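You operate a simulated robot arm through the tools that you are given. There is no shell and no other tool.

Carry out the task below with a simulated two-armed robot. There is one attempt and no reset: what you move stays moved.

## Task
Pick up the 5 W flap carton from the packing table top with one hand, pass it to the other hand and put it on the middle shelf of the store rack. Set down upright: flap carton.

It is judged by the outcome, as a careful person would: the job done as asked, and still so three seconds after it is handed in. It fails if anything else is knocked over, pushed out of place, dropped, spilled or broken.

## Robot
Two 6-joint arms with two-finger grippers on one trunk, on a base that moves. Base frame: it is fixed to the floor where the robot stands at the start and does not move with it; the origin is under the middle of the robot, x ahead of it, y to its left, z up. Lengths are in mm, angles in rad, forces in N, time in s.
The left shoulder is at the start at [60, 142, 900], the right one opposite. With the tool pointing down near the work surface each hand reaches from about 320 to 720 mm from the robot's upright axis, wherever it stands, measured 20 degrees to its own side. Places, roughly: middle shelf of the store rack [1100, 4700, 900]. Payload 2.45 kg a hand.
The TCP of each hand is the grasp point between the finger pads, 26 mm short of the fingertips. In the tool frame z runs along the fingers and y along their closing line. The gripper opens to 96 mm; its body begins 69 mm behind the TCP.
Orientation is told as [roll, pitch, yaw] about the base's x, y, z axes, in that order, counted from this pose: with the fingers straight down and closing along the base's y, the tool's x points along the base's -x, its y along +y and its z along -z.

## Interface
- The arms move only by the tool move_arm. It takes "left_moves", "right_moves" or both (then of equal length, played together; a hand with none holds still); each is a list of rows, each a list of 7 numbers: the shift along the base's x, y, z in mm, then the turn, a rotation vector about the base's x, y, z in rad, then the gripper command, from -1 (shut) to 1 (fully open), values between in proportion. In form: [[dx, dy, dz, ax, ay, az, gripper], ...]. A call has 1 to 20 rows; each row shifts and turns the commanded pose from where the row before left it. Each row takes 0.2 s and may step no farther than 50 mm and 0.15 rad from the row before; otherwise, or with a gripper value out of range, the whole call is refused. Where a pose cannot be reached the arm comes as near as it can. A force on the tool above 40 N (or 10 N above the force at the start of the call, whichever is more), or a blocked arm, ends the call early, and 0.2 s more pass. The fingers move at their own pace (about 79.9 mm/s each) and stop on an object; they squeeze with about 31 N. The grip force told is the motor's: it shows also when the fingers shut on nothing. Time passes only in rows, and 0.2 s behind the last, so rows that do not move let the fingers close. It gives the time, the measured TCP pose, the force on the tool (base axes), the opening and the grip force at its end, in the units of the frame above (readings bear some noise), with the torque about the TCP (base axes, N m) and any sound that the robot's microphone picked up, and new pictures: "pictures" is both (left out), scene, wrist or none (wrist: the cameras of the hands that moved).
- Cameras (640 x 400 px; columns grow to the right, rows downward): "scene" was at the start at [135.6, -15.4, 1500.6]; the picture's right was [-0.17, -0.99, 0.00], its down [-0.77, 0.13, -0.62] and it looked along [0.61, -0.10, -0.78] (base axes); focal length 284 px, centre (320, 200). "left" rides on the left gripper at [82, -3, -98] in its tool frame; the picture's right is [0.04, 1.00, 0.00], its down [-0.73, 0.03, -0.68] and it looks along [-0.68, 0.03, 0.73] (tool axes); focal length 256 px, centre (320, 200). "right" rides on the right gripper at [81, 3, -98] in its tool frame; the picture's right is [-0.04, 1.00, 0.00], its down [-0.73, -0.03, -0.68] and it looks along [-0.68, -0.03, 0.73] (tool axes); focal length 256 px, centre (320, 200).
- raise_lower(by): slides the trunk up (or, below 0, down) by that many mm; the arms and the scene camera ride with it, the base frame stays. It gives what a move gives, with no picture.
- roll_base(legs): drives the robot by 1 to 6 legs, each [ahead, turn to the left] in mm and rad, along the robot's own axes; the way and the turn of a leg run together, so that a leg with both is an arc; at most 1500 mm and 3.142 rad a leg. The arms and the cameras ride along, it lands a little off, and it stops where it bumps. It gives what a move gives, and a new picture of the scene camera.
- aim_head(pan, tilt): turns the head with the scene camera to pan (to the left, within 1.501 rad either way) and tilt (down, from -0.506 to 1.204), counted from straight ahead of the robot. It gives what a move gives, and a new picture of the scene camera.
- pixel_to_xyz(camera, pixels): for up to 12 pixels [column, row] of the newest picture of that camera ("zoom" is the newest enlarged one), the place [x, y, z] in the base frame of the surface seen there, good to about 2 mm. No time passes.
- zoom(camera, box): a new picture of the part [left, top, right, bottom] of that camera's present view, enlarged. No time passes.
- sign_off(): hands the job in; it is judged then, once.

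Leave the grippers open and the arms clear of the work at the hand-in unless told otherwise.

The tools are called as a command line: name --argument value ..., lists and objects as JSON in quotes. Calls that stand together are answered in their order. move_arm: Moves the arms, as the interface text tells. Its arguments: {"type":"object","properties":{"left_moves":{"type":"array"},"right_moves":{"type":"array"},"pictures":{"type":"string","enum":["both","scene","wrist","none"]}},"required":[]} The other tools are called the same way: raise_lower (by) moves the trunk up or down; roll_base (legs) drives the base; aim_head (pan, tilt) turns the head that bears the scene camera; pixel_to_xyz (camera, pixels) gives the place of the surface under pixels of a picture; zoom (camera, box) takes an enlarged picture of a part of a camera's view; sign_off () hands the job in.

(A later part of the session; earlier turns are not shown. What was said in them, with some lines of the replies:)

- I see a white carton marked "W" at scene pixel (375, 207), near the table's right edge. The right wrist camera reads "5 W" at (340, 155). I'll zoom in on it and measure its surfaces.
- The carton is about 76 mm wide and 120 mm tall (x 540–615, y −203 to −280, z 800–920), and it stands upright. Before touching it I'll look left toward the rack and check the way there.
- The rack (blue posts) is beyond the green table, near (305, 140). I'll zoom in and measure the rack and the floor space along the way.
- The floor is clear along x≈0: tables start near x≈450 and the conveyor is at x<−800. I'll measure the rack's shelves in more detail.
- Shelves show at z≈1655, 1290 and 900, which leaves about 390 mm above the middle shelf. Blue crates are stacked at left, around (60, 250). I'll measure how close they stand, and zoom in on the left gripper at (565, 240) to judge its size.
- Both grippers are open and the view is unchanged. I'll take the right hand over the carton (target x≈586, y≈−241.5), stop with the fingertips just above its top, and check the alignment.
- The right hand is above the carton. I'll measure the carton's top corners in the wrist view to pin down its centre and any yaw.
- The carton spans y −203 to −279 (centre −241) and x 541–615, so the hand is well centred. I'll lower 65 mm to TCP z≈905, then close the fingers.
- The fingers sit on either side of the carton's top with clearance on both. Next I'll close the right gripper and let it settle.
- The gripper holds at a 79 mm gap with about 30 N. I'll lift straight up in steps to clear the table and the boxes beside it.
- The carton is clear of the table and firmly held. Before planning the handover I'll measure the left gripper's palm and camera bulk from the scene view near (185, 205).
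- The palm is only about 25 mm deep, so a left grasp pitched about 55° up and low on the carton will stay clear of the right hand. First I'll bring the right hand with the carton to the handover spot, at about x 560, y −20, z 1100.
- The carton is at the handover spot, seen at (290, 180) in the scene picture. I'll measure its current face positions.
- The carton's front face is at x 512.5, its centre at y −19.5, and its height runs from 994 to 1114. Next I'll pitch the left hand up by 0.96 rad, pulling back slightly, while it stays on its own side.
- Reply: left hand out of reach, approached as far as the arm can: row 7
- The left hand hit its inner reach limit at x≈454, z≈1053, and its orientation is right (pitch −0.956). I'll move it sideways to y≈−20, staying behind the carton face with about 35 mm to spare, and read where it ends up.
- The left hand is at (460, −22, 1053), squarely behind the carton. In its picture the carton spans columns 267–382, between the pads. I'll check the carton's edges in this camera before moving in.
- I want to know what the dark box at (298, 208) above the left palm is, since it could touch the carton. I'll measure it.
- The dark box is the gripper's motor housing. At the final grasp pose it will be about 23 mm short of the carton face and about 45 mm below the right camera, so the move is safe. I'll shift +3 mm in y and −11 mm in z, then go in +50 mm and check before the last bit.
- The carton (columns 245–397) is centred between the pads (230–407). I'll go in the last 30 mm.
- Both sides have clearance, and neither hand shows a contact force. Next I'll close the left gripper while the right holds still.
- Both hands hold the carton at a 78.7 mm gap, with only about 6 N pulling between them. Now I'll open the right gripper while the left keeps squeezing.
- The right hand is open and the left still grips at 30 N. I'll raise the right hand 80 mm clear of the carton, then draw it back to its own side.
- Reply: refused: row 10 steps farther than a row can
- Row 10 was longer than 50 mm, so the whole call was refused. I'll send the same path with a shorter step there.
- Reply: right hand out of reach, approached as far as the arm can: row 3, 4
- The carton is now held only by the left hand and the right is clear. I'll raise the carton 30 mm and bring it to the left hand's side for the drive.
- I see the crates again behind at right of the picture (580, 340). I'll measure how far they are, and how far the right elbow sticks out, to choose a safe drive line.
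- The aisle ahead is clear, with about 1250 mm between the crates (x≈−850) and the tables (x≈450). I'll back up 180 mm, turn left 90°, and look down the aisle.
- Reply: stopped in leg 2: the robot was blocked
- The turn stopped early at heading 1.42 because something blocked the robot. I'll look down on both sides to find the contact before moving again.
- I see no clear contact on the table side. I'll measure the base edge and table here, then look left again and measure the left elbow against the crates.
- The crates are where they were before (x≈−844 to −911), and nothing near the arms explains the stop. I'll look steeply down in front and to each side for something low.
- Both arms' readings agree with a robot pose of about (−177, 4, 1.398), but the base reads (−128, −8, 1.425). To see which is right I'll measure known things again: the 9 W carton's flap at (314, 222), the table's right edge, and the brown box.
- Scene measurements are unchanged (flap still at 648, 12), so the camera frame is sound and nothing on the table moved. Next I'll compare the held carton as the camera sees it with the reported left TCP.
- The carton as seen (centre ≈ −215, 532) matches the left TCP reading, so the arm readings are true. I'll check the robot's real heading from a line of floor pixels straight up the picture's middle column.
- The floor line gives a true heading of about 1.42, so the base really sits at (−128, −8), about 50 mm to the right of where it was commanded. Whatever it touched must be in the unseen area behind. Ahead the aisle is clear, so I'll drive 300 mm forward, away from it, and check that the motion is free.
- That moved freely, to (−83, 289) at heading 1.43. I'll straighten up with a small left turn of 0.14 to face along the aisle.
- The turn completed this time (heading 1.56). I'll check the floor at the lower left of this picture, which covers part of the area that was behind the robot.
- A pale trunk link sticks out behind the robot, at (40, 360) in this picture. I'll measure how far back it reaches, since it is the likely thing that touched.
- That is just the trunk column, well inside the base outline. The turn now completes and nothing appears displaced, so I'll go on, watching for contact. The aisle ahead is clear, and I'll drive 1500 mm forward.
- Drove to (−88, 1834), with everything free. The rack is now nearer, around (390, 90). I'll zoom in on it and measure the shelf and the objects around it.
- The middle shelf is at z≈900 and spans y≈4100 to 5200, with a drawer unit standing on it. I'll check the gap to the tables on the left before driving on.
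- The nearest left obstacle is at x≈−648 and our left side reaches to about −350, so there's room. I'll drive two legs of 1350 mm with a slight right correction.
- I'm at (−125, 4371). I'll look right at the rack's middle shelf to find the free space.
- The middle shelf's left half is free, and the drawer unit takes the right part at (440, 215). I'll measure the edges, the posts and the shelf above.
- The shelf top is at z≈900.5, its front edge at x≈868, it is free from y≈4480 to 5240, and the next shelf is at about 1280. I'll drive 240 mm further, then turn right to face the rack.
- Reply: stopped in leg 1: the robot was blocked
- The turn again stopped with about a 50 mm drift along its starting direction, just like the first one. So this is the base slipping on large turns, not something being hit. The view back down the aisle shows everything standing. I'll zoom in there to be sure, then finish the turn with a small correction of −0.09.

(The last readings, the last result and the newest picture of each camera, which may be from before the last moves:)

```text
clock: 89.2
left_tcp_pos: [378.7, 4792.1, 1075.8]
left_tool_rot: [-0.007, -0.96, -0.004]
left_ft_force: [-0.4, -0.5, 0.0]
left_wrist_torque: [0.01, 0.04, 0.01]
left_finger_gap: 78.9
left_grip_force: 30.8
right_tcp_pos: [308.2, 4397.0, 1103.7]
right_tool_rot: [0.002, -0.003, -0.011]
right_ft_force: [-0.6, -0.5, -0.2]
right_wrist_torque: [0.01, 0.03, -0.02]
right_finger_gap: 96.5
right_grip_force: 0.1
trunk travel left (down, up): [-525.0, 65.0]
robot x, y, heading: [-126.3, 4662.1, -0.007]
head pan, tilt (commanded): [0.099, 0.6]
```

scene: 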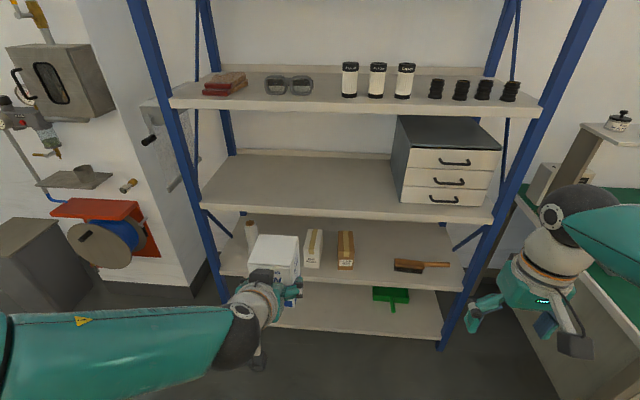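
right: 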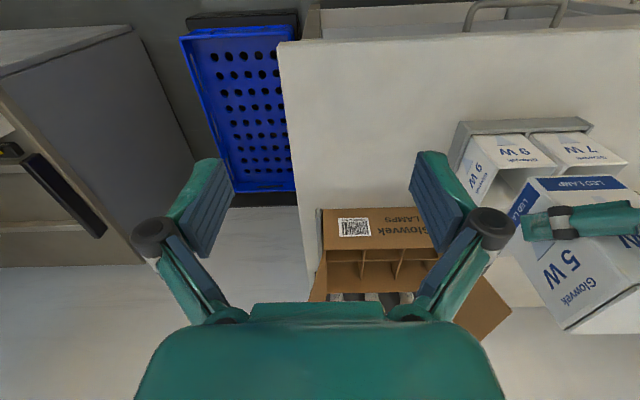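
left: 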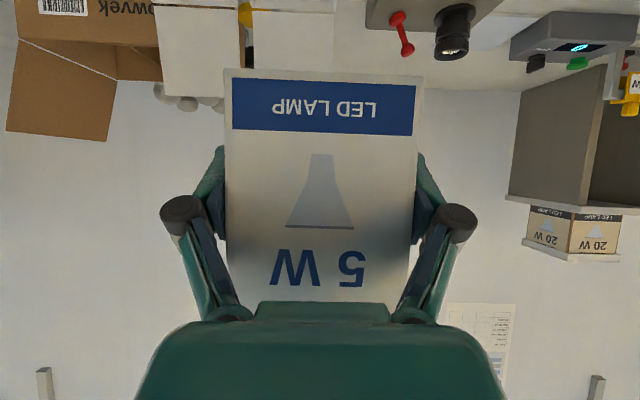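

Now I face the rack squarely (heading ≈ −0.005) with the carton at y≈4792, in line with the free half of the middle shelf. I'll measure the shelf there: front edge, surface, the shelf above and the drawer unit's side.

pixel_to_xyz --camera "scene" --pixels '[[300, 205], [300, 209], [300, 190], [300, 165], [300, 110], [300, 106], [400, 200], [395, 170], [215, 195], [250, 207], [350, 212], [280, 250]]'

zoom --camera "scene" --box '[160, 60, 560, 310]'

```text
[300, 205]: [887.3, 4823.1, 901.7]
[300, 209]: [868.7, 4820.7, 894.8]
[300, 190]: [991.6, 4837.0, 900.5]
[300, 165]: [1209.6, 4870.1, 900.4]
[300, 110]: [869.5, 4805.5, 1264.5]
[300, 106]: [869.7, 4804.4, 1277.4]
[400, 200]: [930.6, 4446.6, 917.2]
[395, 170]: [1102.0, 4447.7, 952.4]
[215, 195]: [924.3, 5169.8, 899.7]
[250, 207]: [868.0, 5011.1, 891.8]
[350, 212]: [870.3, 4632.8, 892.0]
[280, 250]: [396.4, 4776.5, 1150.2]
```

```text
1.60 times, centred on (360, 185) of scene
```

zoom: 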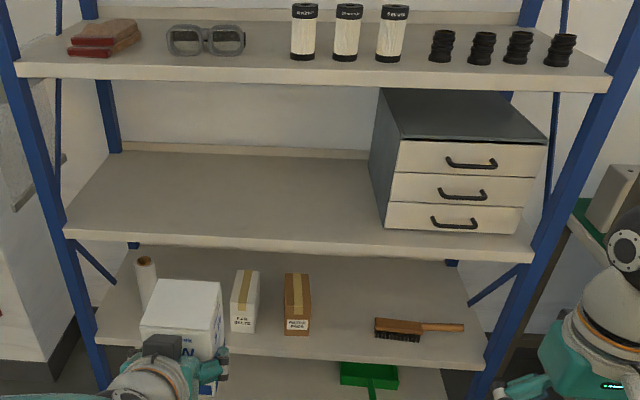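

The shelf front is at x 869 with its surface at z 900.5. The drawer unit ends at y 4447, well away from us. First I'll pull the right hand back 80 mm so it stays clear of the rack.

move_arm --right_moves '[[-25, 0, 0, 0, 0, 0, 1], [-30, 0, 0, 0, 0, 0, 1], [-25, 0, 0, 0, 0, 0, 1], [0, 0, 0, 0, 0, 0, 1]]' --pictures "none"

roll_base --legs '[[390, 0]]'

```text
clock: 90.2
left_tcp_pos: [379.1, 4792.0, 1074.7]
left_tool_rot: [-0.007, -0.958, -0.005]
left_ft_force: [0.0, 1.0, -0.6]
left_wrist_torque: [-0.02, -0.01, -0.02]
left_finger_gap: 78.9
left_grip_force: 30.8
right_tcp_pos: [228.5, 4399.1, 1104.1]
right_tool_rot: [0.002, 0.0, -0.01]
right_ft_force: [0.8, 0.9, 0.2]
right_wrist_torque: [0.01, 0.02, 0.01]
right_finger_gap: 95.8
right_grip_force: 0.2
trunk travel left (down, up): [-525.0, 65.0]
robot x, y, heading: [-127.3, 4661.8, -0.014]
head pan, tilt (commanded): [0.099, 0.6]
```

```text
clock: 92.6
left_tcp_pos: [767.0, 4791.4, 1075.2]
left_tool_rot: [-0.006, -0.958, 0.001]
left_ft_force: [0.4, 0.5, -0.7]
left_wrist_torque: [-0.02, 0.0, 0.02]
left_finger_gap: 78.8
left_grip_force: 30.5
right_tcp_pos: [618.0, 4395.4, 1105.0]
right_tool_rot: [0.002, 0.001, -0.006]
right_ft_force: [0.6, 0.2, 0.5]
right_wrist_torque: [-0.03, 0.02, -0.02]
right_finger_gap: 96.3
right_grip_force: 0.0
trunk travel left (down, up): [-525.0, 65.0]
robot x, y, heading: [260.7, 4659.1, -0.003]
head pan, tilt (commanded): [0.099, 0.6]
```

scene: 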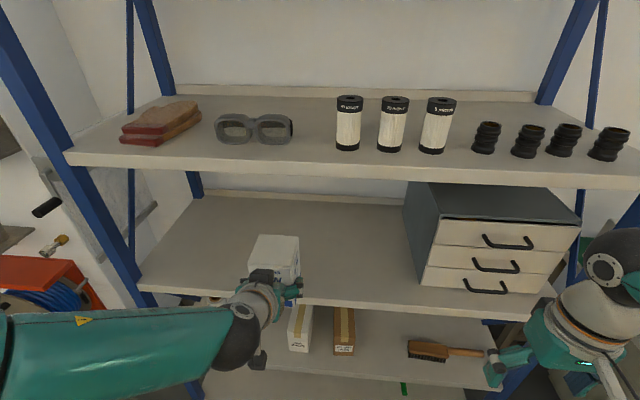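

I'm at x 261. The carton's front face is at about 819, still 50 mm short of the shelf edge. I'll check the carton's top height, then lower the trunk 105 mm so the carton's bottom comes about 20 mm above the shelf surface.

pixel_to_xyz --camera "scene" --pixels '[[275, 245], [262, 238], [297, 238], [255, 265], [295, 268], [285, 272], [300, 295]]'

raise_lower --by -105

aim_head --pan 0.3 --tilt 0.65

```text
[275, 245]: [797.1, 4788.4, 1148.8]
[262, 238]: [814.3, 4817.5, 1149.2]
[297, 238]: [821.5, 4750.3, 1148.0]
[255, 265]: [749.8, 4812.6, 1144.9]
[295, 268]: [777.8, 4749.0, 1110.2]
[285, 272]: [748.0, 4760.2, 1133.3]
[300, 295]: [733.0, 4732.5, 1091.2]
```

```text
clock: 94.0
left_tcp_pos: [765.9, 4790.6, 971.2]
left_tool_rot: [-0.005, -0.96, 0.0]
left_ft_force: [0.6, -0.8, -0.5]
left_wrist_torque: [0.0, 0.0, 0.02]
left_finger_gap: 78.9
left_grip_force: 30.3
right_tcp_pos: [617.2, 4395.6, 1001.8]
right_tool_rot: [0.001, -0.001, -0.007]
right_ft_force: [-0.4, 0.4, 0.8]
right_wrist_torque: [-0.01, -0.02, -0.02]
right_finger_gap: 95.7
right_grip_force: 0.0
trunk travel left (down, up): [-420.0, 170.0]
robot x, y, heading: [263.5, 4658.1, -0.006]
head pan, tilt (commanded): [0.099, 0.6]
```

```text
clock: 94.7
left_tcp_pos: [767.1, 4789.9, 970.4]
left_tool_rot: [-0.007, -0.958, 0.001]
left_ft_force: [-0.1, -0.3, -1.0]
left_wrist_torque: [-0.01, -0.03, -0.01]
left_finger_gap: 78.6
left_grip_force: 31.3
right_tcp_pos: [617.9, 4396.0, 1000.9]
right_tool_rot: [0.003, -0.002, -0.007]
right_ft_force: [-0.5, -0.4, -0.3]
right_wrist_torque: [0.03, 0.04, -0.01]
right_finger_gap: 95.8
right_grip_force: 0.1
trunk travel left (down, up): [-420.0, 170.0]
robot x, y, heading: [259.0, 4662.5, -0.004]
head pan, tilt (commanded): [0.3, 0.649]
```

scene: 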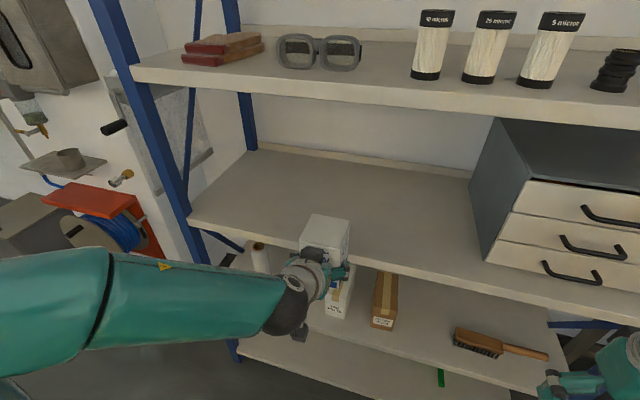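

The carton's bottom is now about 22 mm above the shelf surface (TCP z 970.5). I'll move the left hand straight forward over the shelf, first 80 mm.

move_arm --left_moves '[[20, 0, 0, 0, 0, 0, -1], [20, 0, 0, 0, 0, 0, -1], [20, 0, 0, 0, 0, 0, -1], [20, 0, 0, 0, 0, 0, -1], [0, 0, 0, 0, 0, 0, -1]]'

```text
clock: 95.9
left_tcp_pos: [847.0, 4791.6, 970.3]
left_tool_rot: [-0.007, -0.957, 0.0]
left_ft_force: [0.9, 0.0, -0.1]
left_wrist_torque: [0.0, 0.05, -0.03]
left_finger_gap: 78.6
left_grip_force: 30.5
right_tcp_pos: [616.8, 4395.6, 1001.1]
right_tool_rot: [0.002, -0.003, -0.007]
right_ft_force: [-0.8, -0.1, 0.0]
right_wrist_torque: [-0.01, 0.0, 0.02]
right_finger_gap: 95.9
right_grip_force: 0.0
trunk travel left (down, up): [-420.0, 170.0]
robot x, y, heading: [263.6, 4659.9, -0.004]
head pan, tilt (commanded): [0.3, 0.649]
```

scene: 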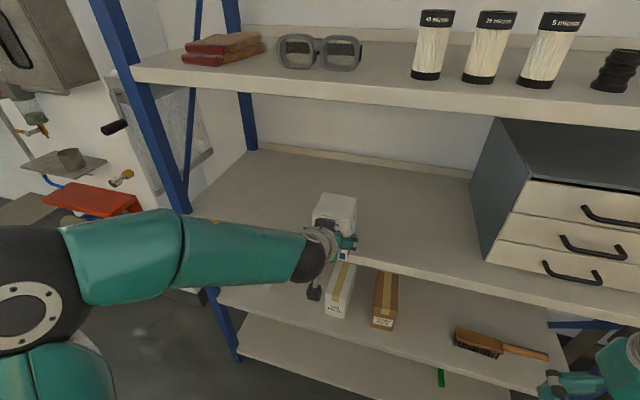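
left: 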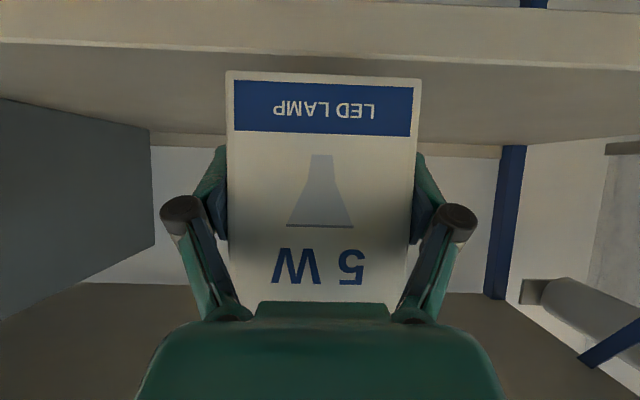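

No contact, and the carton is over the shelf edge with room all round. I'll go 85 mm further in.

move_arm --left_moves '[[20, 0, 0, 0, 0, 0, -1], [20, 0, 0, 0, 0, 0, -1], [20, 0, 0, 0, 0, 0, -1], [15, 0, 0, 0, 0, 0, -1], [10, 0, 0, 0, 0, 0, -1], [0, 0, 0, 0, 0, 0, -1]]'

```text
clock: 97.3
left_tcp_pos: [931.3, 4789.7, 971.1]
left_tool_rot: [-0.008, -0.962, 0.0]
left_ft_force: [0.1, 0.8, 0.6]
left_wrist_torque: [-0.02, 0.0, 0.01]
left_finger_gap: 79.1
left_grip_force: 30.6
right_tcp_pos: [617.9, 4396.4, 1000.8]
right_tool_rot: [0.002, -0.002, -0.007]
right_ft_force: [0.3, 0.5, -0.2]
right_wrist_torque: [-0.03, 0.02, 0.02]
right_finger_gap: 95.9
right_grip_force: 0.0
trunk travel left (down, up): [-420.0, 170.0]
robot x, y, heading: [260.1, 4660.8, -0.005]
head pan, tilt (commanded): [0.3, 0.649]
```

scene: 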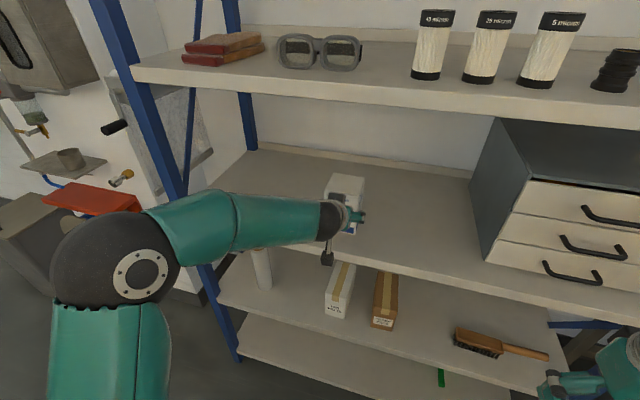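
left: 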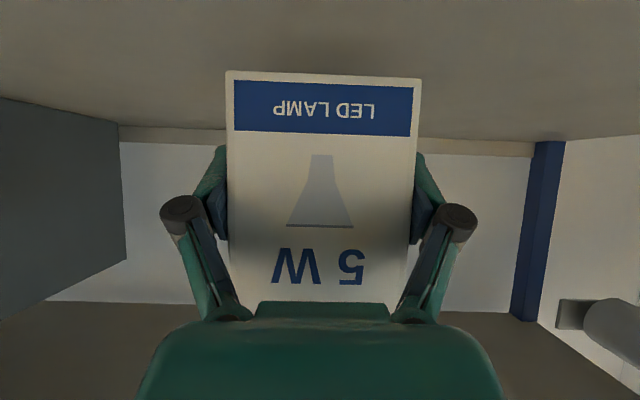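

The carton is fully over the shelf. I'll measure its top and the shelf beside it to find exactly how far to lower.

zoom --camera "scene" --box '[280, 140, 420, 280]'

pixel_to_xyz --camera "scene" --pixels '[[335, 177], [360, 180], [348, 182], [345, 188], [332, 190], [359, 192], [400, 225], [300, 190], [370, 240], [355, 205]]'

pixel_to_xyz --camera "left" --pixels '[[235, 75], [325, 75], [415, 82], [325, 150], [325, 200], [325, 280], [325, 40], [100, 230]]'

```text
2.86 times, centred on (350, 210) of scene
```

zoom: 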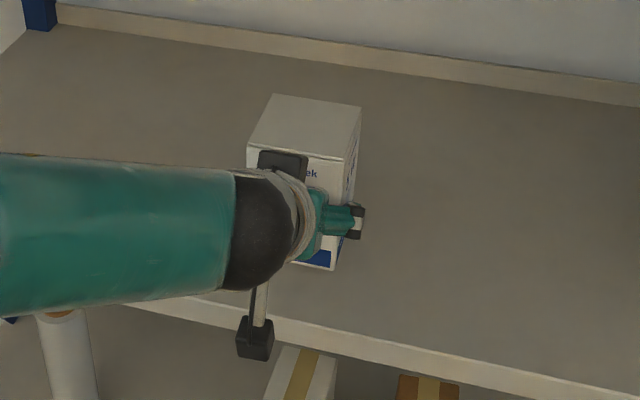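

```text
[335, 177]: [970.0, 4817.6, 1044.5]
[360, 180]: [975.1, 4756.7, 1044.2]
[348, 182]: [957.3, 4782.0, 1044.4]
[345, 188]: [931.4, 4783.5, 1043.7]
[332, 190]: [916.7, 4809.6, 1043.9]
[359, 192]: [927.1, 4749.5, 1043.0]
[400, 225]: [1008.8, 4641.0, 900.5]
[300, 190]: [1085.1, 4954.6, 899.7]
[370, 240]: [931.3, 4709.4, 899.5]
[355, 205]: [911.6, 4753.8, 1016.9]
```

```text
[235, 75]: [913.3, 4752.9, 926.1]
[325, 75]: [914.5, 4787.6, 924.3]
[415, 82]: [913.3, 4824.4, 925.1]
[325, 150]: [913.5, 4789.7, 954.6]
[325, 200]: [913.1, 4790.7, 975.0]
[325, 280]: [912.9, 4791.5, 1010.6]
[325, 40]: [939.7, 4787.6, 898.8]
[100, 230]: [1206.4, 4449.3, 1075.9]
```

The carton is level (top at z 1044 all over) and its near face is at x 913, 44 mm inside the shelf edge. Its bottom is about 23 mm above the shelf. I'll lower 18 mm, then feel for contact in small steps.

move_arm --left_moves '[[0, 0, -6, 0, 0, 0, -1], [0, 0, -6, 0, 0, 0, -1], [0, 0, -6, 0, 0, 0, -1], [0, 0, -2, 0, 0, 0, -1], [0, 0, 0, 0, 0, 0, -1]]' --pictures "wrist"

pixel_to_xyz --camera "left" --pixels '[[325, 75], [325, 78], [325, 65], [325, 60], [325, 40], [325, 150]]'

```text
clock: 98.5
left_tcp_pos: [931.0, 4790.1, 951.6]
left_tool_rot: [-0.007, -0.958, 0.0]
left_ft_force: [0.2, -0.4, -0.6]
left_wrist_torque: [-0.01, -0.01, 0.0]
left_finger_gap: 78.8
left_grip_force: 31.2
right_tcp_pos: [617.7, 4396.8, 1000.2]
right_tool_rot: [0.001, -0.001, -0.007]
right_ft_force: [0.0, 0.7, -0.4]
right_wrist_torque: [-0.01, 0.01, 0.0]
right_finger_gap: 96.0
right_grip_force: 0.1
trunk travel left (down, up): [-420.0, 170.0]
robot x, y, heading: [260.7, 4657.7, -0.007]
head pan, tilt (commanded): [0.3, 0.649]
```

left: 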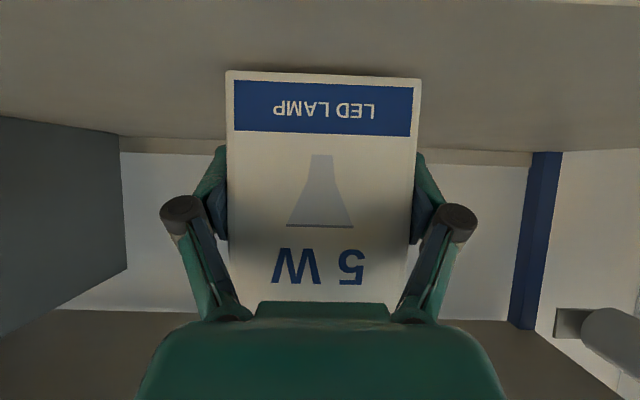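

```text
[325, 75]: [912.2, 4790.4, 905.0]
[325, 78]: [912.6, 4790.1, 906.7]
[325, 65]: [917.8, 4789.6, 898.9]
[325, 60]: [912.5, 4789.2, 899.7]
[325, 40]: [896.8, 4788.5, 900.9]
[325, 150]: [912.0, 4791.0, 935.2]
```

The bottom edge is now about 3 mm above the shelf, with no contact force yet. I'll lower in 1 mm steps until I feel the shelf.

move_arm --left_moves '[[0, 0, -1, 0, 0, 0, -1], [0, 0, -1, 0, 0, 0, -1], [0, 0, 0, 0, 0, 0, -1]]' --pictures "wrist"

pixel_to_xyz --camera "left" --pixels '[[325, 75], [325, 73], [325, 71], [325, 69], [325, 66], [240, 72], [410, 78]]'

```text
clock: 99.3
left_tcp_pos: [933.0, 4790.9, 949.1]
left_tool_rot: [-0.007, -0.956, -0.001]
left_ft_force: [0.5, 0.5, 0.4]
left_wrist_torque: [0.01, 0.02, 0.01]
left_finger_gap: 78.7
left_grip_force: 31.2
right_tcp_pos: [618.6, 4394.6, 999.7]
right_tool_rot: [0.0, -0.003, -0.007]
right_ft_force: [0.4, 0.0, 0.3]
right_wrist_torque: [0.0, 0.0, 0.0]
right_finger_gap: 96.4
right_grip_force: 0.1
trunk travel left (down, up): [-420.0, 170.0]
robot x, y, heading: [263.0, 4660.2, -0.006]
head pan, tilt (commanded): [0.3, 0.649]
```

left: 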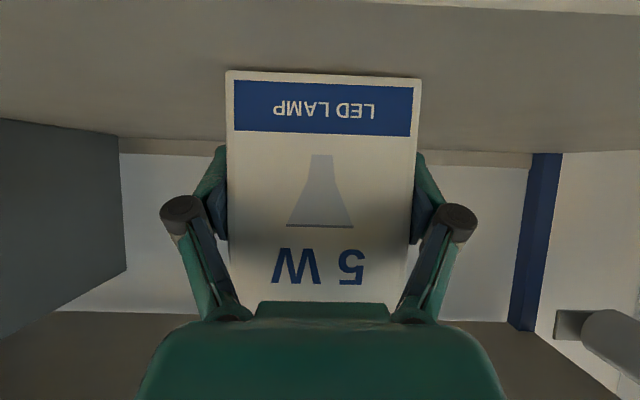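

```text
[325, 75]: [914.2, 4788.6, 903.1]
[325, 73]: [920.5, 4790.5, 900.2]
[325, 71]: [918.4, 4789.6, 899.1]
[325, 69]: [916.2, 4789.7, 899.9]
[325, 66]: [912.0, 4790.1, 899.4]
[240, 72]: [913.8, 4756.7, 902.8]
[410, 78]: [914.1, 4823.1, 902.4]
```

The gap is about 1–2 mm, with no force yet. I'll lower another 1 mm twice and read the force.

move_arm --left_moves '[[0, 0, -1, 0, 0, 0, -1], [0, 0, 0, 0, 0, 0, -1]]' --pictures "none"

move_arm --left_moves '[[0, 0, -1, 0, 0, 0, -1], [0, 0, 0, 0, 0, 0, -1]]' --pictures "none"

```text
clock: 99.9
left_tcp_pos: [930.8, 4791.4, 947.8]
left_tool_rot: [-0.007, -0.958, -0.002]
left_ft_force: [0.9, 0.2, -0.4]
left_wrist_torque: [-0.01, 0.05, 0.01]
left_finger_gap: 79.2
left_grip_force: 31.1
right_tcp_pos: [617.5, 4396.1, 1000.6]
right_tool_rot: [0.001, -0.002, -0.008]
right_ft_force: [-0.8, -0.3, -0.3]
right_wrist_torque: [-0.01, 0.0, 0.0]
right_finger_gap: 96.2
right_grip_force: 0.1
trunk travel left (down, up): [-420.0, 170.0]
robot x, y, heading: [261.6, 4658.9, -0.005]
head pan, tilt (commanded): [0.3, 0.649]
```

```text
clock: 100.5
left_tcp_pos: [931.2, 4791.1, 946.0]
left_tool_rot: [-0.006, -0.96, 0.002]
left_ft_force: [-0.4, 0.1, 0.4]
left_wrist_torque: [-0.01, -0.04, 0.04]
left_finger_gap: 78.8
left_grip_force: 30.8
right_tcp_pos: [618.5, 4396.1, 1001.1]
right_tool_rot: [0.004, -0.003, -0.007]
right_ft_force: [-1.1, 0.3, -0.4]
right_wrist_torque: [0.01, 0.0, -0.03]
right_finger_gap: 96.0
right_grip_force: 0.0
trunk travel left (down, up): [-420.0, 170.0]
robot x, y, heading: [258.1, 4664.9, -0.004]
head pan, tilt (commanded): [0.3, 0.649]
```

Still no force (TCP z≈946.5). I'll keep stepping down 1 mm at a time.

move_arm --left_moves '[[0, 0, -1, 0, 0, 0, -1], [0, 0, 0, 0, 0, 0, -1]]' --pictures "none"

move_arm --left_moves '[[0, 0, -1, 0, 0, 0, -1], [0, 0, 0, 0, 0, 0, -1]]' --pictures "wrist"

```text
clock: 101.1
left_tcp_pos: [932.2, 4790.7, 946.2]
left_tool_rot: [-0.006, -0.959, 0.0]
left_ft_force: [-0.5, 0.6, 1.5]
left_wrist_torque: [0.1, 0.07, 0.0]
left_finger_gap: 78.8
left_grip_force: 31.1
right_tcp_pos: [617.5, 4395.7, 1001.1]
right_tool_rot: [0.001, -0.003, -0.006]
right_ft_force: [0.1, -0.6, 0.3]
right_wrist_torque: [-0.03, 0.0, 0.04]
right_finger_gap: 96.0
right_grip_force: 0.1
trunk travel left (down, up): [-420.0, 170.0]
robot x, y, heading: [262.4, 4658.1, -0.003]
head pan, tilt (commanded): [0.3, 0.649]
```

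```text
clock: 101.7
left_tcp_pos: [931.9, 4789.5, 947.5]
left_tool_rot: [-0.005, -0.96, -0.003]
left_ft_force: [1.7, 0.3, 4.3]
left_wrist_torque: [0.17, 0.03, 0.01]
left_finger_gap: 78.8
left_grip_force: 30.8
right_tcp_pos: [617.2, 4395.9, 1001.1]
right_tool_rot: [0.002, -0.001, -0.007]
right_ft_force: [-0.8, 0.4, 0.3]
right_wrist_torque: [-0.04, 0.01, 0.0]
right_finger_gap: 96.2
right_grip_force: 0.0
trunk travel left (down, up): [-420.0, 170.0]
robot x, y, heading: [261.6, 4660.1, -0.008]
head pan, tilt (commanded): [0.3, 0.649]
```

left: 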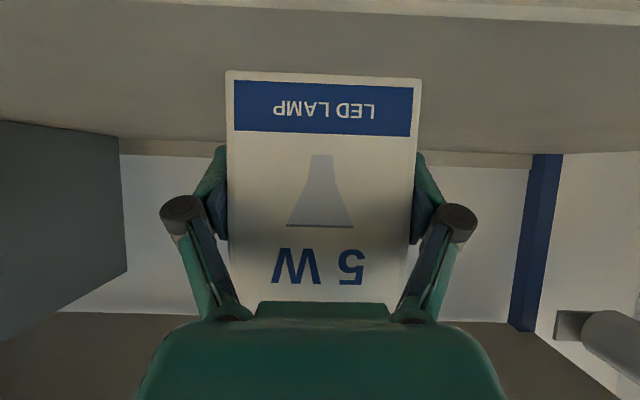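

The upward force rose to 4.3 N, so the carton is standing on the shelf. I'll open the left gripper without moving it.

move_arm --left_moves '[[0, 0, 0, 0, 0, 0, 0.7], [0, 0, 0, 0, 0, 0, 1], [0, 0, 0, 0, 0, 0, 1], [0, 0, 0, 0, 0, 0, 1]]'

```text
clock: 102.7
left_tcp_pos: [933.6, 4790.5, 946.2]
left_tool_rot: [-0.007, -0.961, 0.0]
left_ft_force: [0.7, 0.3, 0.2]
left_wrist_torque: [0.03, -0.03, 0.01]
left_finger_gap: 95.8
left_grip_force: 0.0
right_tcp_pos: [618.6, 4396.2, 1000.2]
right_tool_rot: [0.001, -0.002, -0.007]
right_ft_force: [0.6, 0.8, -0.4]
right_wrist_torque: [0.03, 0.03, -0.01]
right_finger_gap: 96.2
right_grip_force: 0.1
trunk travel left (down, up): [-420.0, 170.0]
robot x, y, heading: [261.1, 4659.0, 0.0]
head pan, tilt (commanded): [0.3, 0.649]
```

scene: 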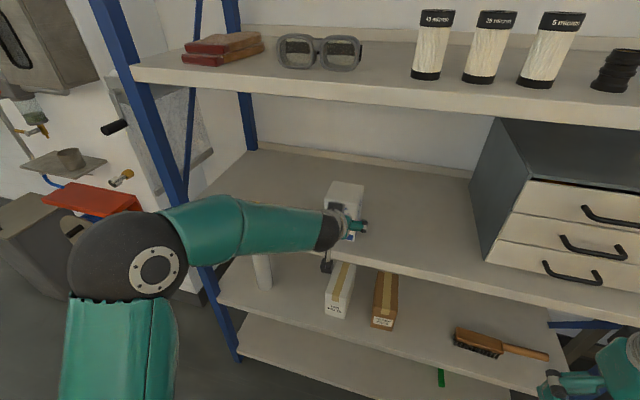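
left: 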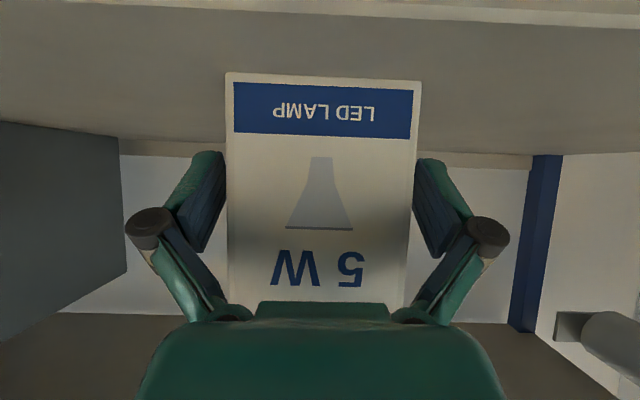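

The fingers are open on both sides and the carton stands alone. I'll back the left hand straight out, slowly at first.

move_arm --left_moves '[[-8, 0, 0, 0, 0, 0, 1], [-10, 0, 0, 0, 0, 0, 1], [-12, 0, 0, 0, 0, 0, 1], [-15, 0, 0, 0, 0, 0, 1], [-20, 0, 0, 0, 0, 0, 1], [-25, 0, 0, 0, 0, 0, 1], [-30, 0, 0, 0, 0, 0, 1], [-30, 0, 0, 0, 0, 0, 1], [0, 0, 0, 0, 0, 0, 1]]'

```text
clock: 104.7
left_tcp_pos: [783.1, 4788.6, 945.0]
left_tool_rot: [-0.007, -0.959, -0.001]
left_ft_force: [-0.5, -0.4, 0.3]
left_wrist_torque: [0.01, -0.04, 0.03]
left_finger_gap: 96.1
left_grip_force: 0.1
right_tcp_pos: [617.4, 4396.4, 1001.3]
right_tool_rot: [0.003, -0.003, -0.008]
right_ft_force: [0.3, 0.5, 0.1]
right_wrist_torque: [-0.03, -0.01, -0.02]
right_finger_gap: 96.1
right_grip_force: 0.1
trunk travel left (down, up): [-420.0, 170.0]
robot x, y, heading: [262.8, 4662.1, -0.003]
head pan, tilt (commanded): [0.3, 0.649]
```

scene: 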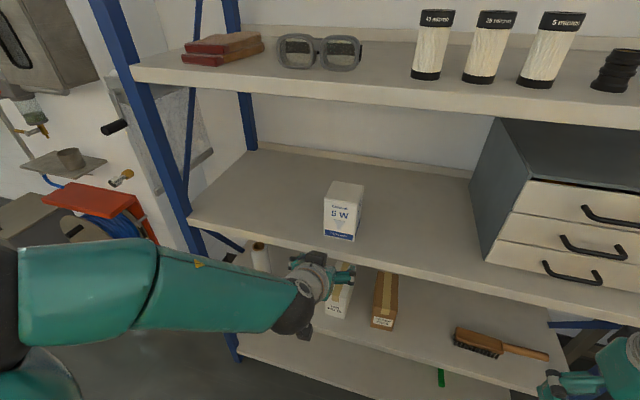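
left: 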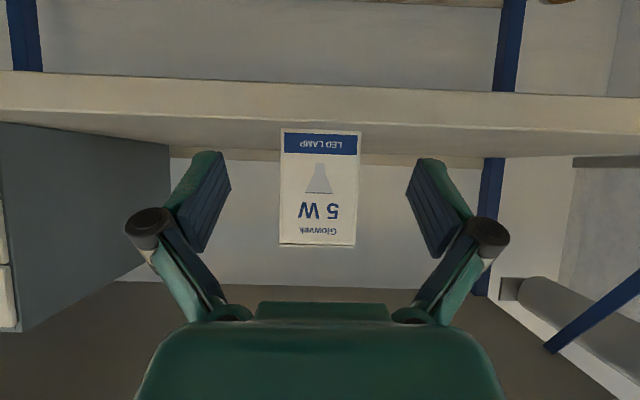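

The carton stands upright on the middle shelf at (343, 212) and the hand is out. I'll check its pose, then back the base away 250 mm, over floor I've already driven.

zoom --camera "scene" --box '[280, 150, 420, 270]'

pixel_to_xyz --camera "scene" --pixels '[[335, 185], [360, 188], [328, 200], [355, 205], [326, 230], [352, 240], [340, 237], [345, 190]]'

roll_base --legs '[[-250, 0]]'

```text
3.33 times, centred on (350, 210) of scene
```

zoom: 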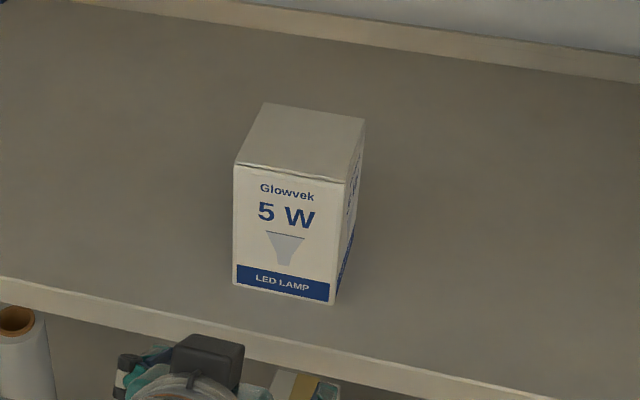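

```text
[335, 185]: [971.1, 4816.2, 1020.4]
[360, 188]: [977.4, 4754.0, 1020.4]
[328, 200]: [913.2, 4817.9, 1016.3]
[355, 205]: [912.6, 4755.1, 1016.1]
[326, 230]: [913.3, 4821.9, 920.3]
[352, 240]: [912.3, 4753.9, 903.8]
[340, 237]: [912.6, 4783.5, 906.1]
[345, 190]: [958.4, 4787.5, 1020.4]
```

```text
clock: 106.5
left_tcp_pos: [536.8, 4792.2, 945.6]
left_tool_rot: [-0.006, -0.959, 0.004]
left_ft_force: [-0.3, -0.3, -0.1]
left_wrist_torque: [0.0, -0.02, -0.01]
left_finger_gap: 96.2
left_grip_force: 0.0
right_tcp_pos: [373.0, 4398.8, 1000.9]
right_tool_rot: [0.002, -0.003, -0.003]
right_ft_force: [0.2, 0.1, -0.6]
right_wrist_torque: [0.02, -0.03, 0.02]
right_finger_gap: 96.0
right_grip_force: 0.0
trunk travel left (down, up): [-420.0, 170.0]
robot x, y, heading: [13.9, 4662.3, 0.0]
head pan, tilt (commanded): [0.3, 0.649]
```

scene: 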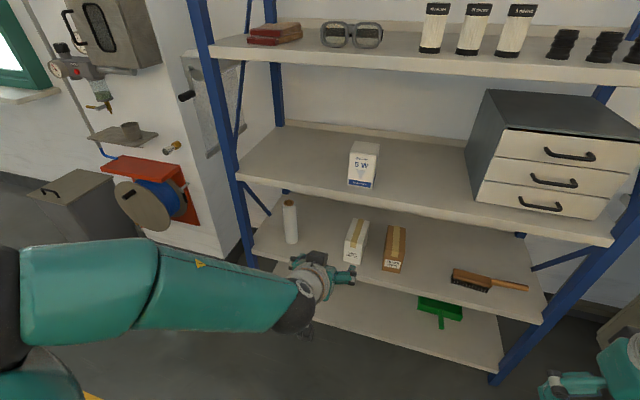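

The carton stands flat on the middle shelf: its top is level at z 1020.4 and its front is vertical at x 913, facing out. The other things on the rack are as before, both grippers are open and both arms are clear. I'm handing the job in.

sign_off

```text
The job is handed in.
```

The 5 W flap carton is standing upright on the middle shelf of the store rack, and the job is handed in. The right hand picked it up from the packing table and passed it to the left hand, which set it down on the shelf.

- **Position:** its front faces out, about 44 mm in from the shelf's front edge. Its top measured level after release.
- **Surroundings:** from what I could see, nothing else was moved on the rack, along the aisle or on the packing table.
- **Turns cut short:** both 90° base turns were reported as blocked, with the base about 50 mm off where it was commanded. I saw nothing touching the robot, and both turns drifted the same way, so I took it as the base slipping. I couldn't see directly behind the robot at the time. Looking back down the aisle later, everything was still standing.

Both grippers are open, and the robot has backed about 250 mm away from the rack.
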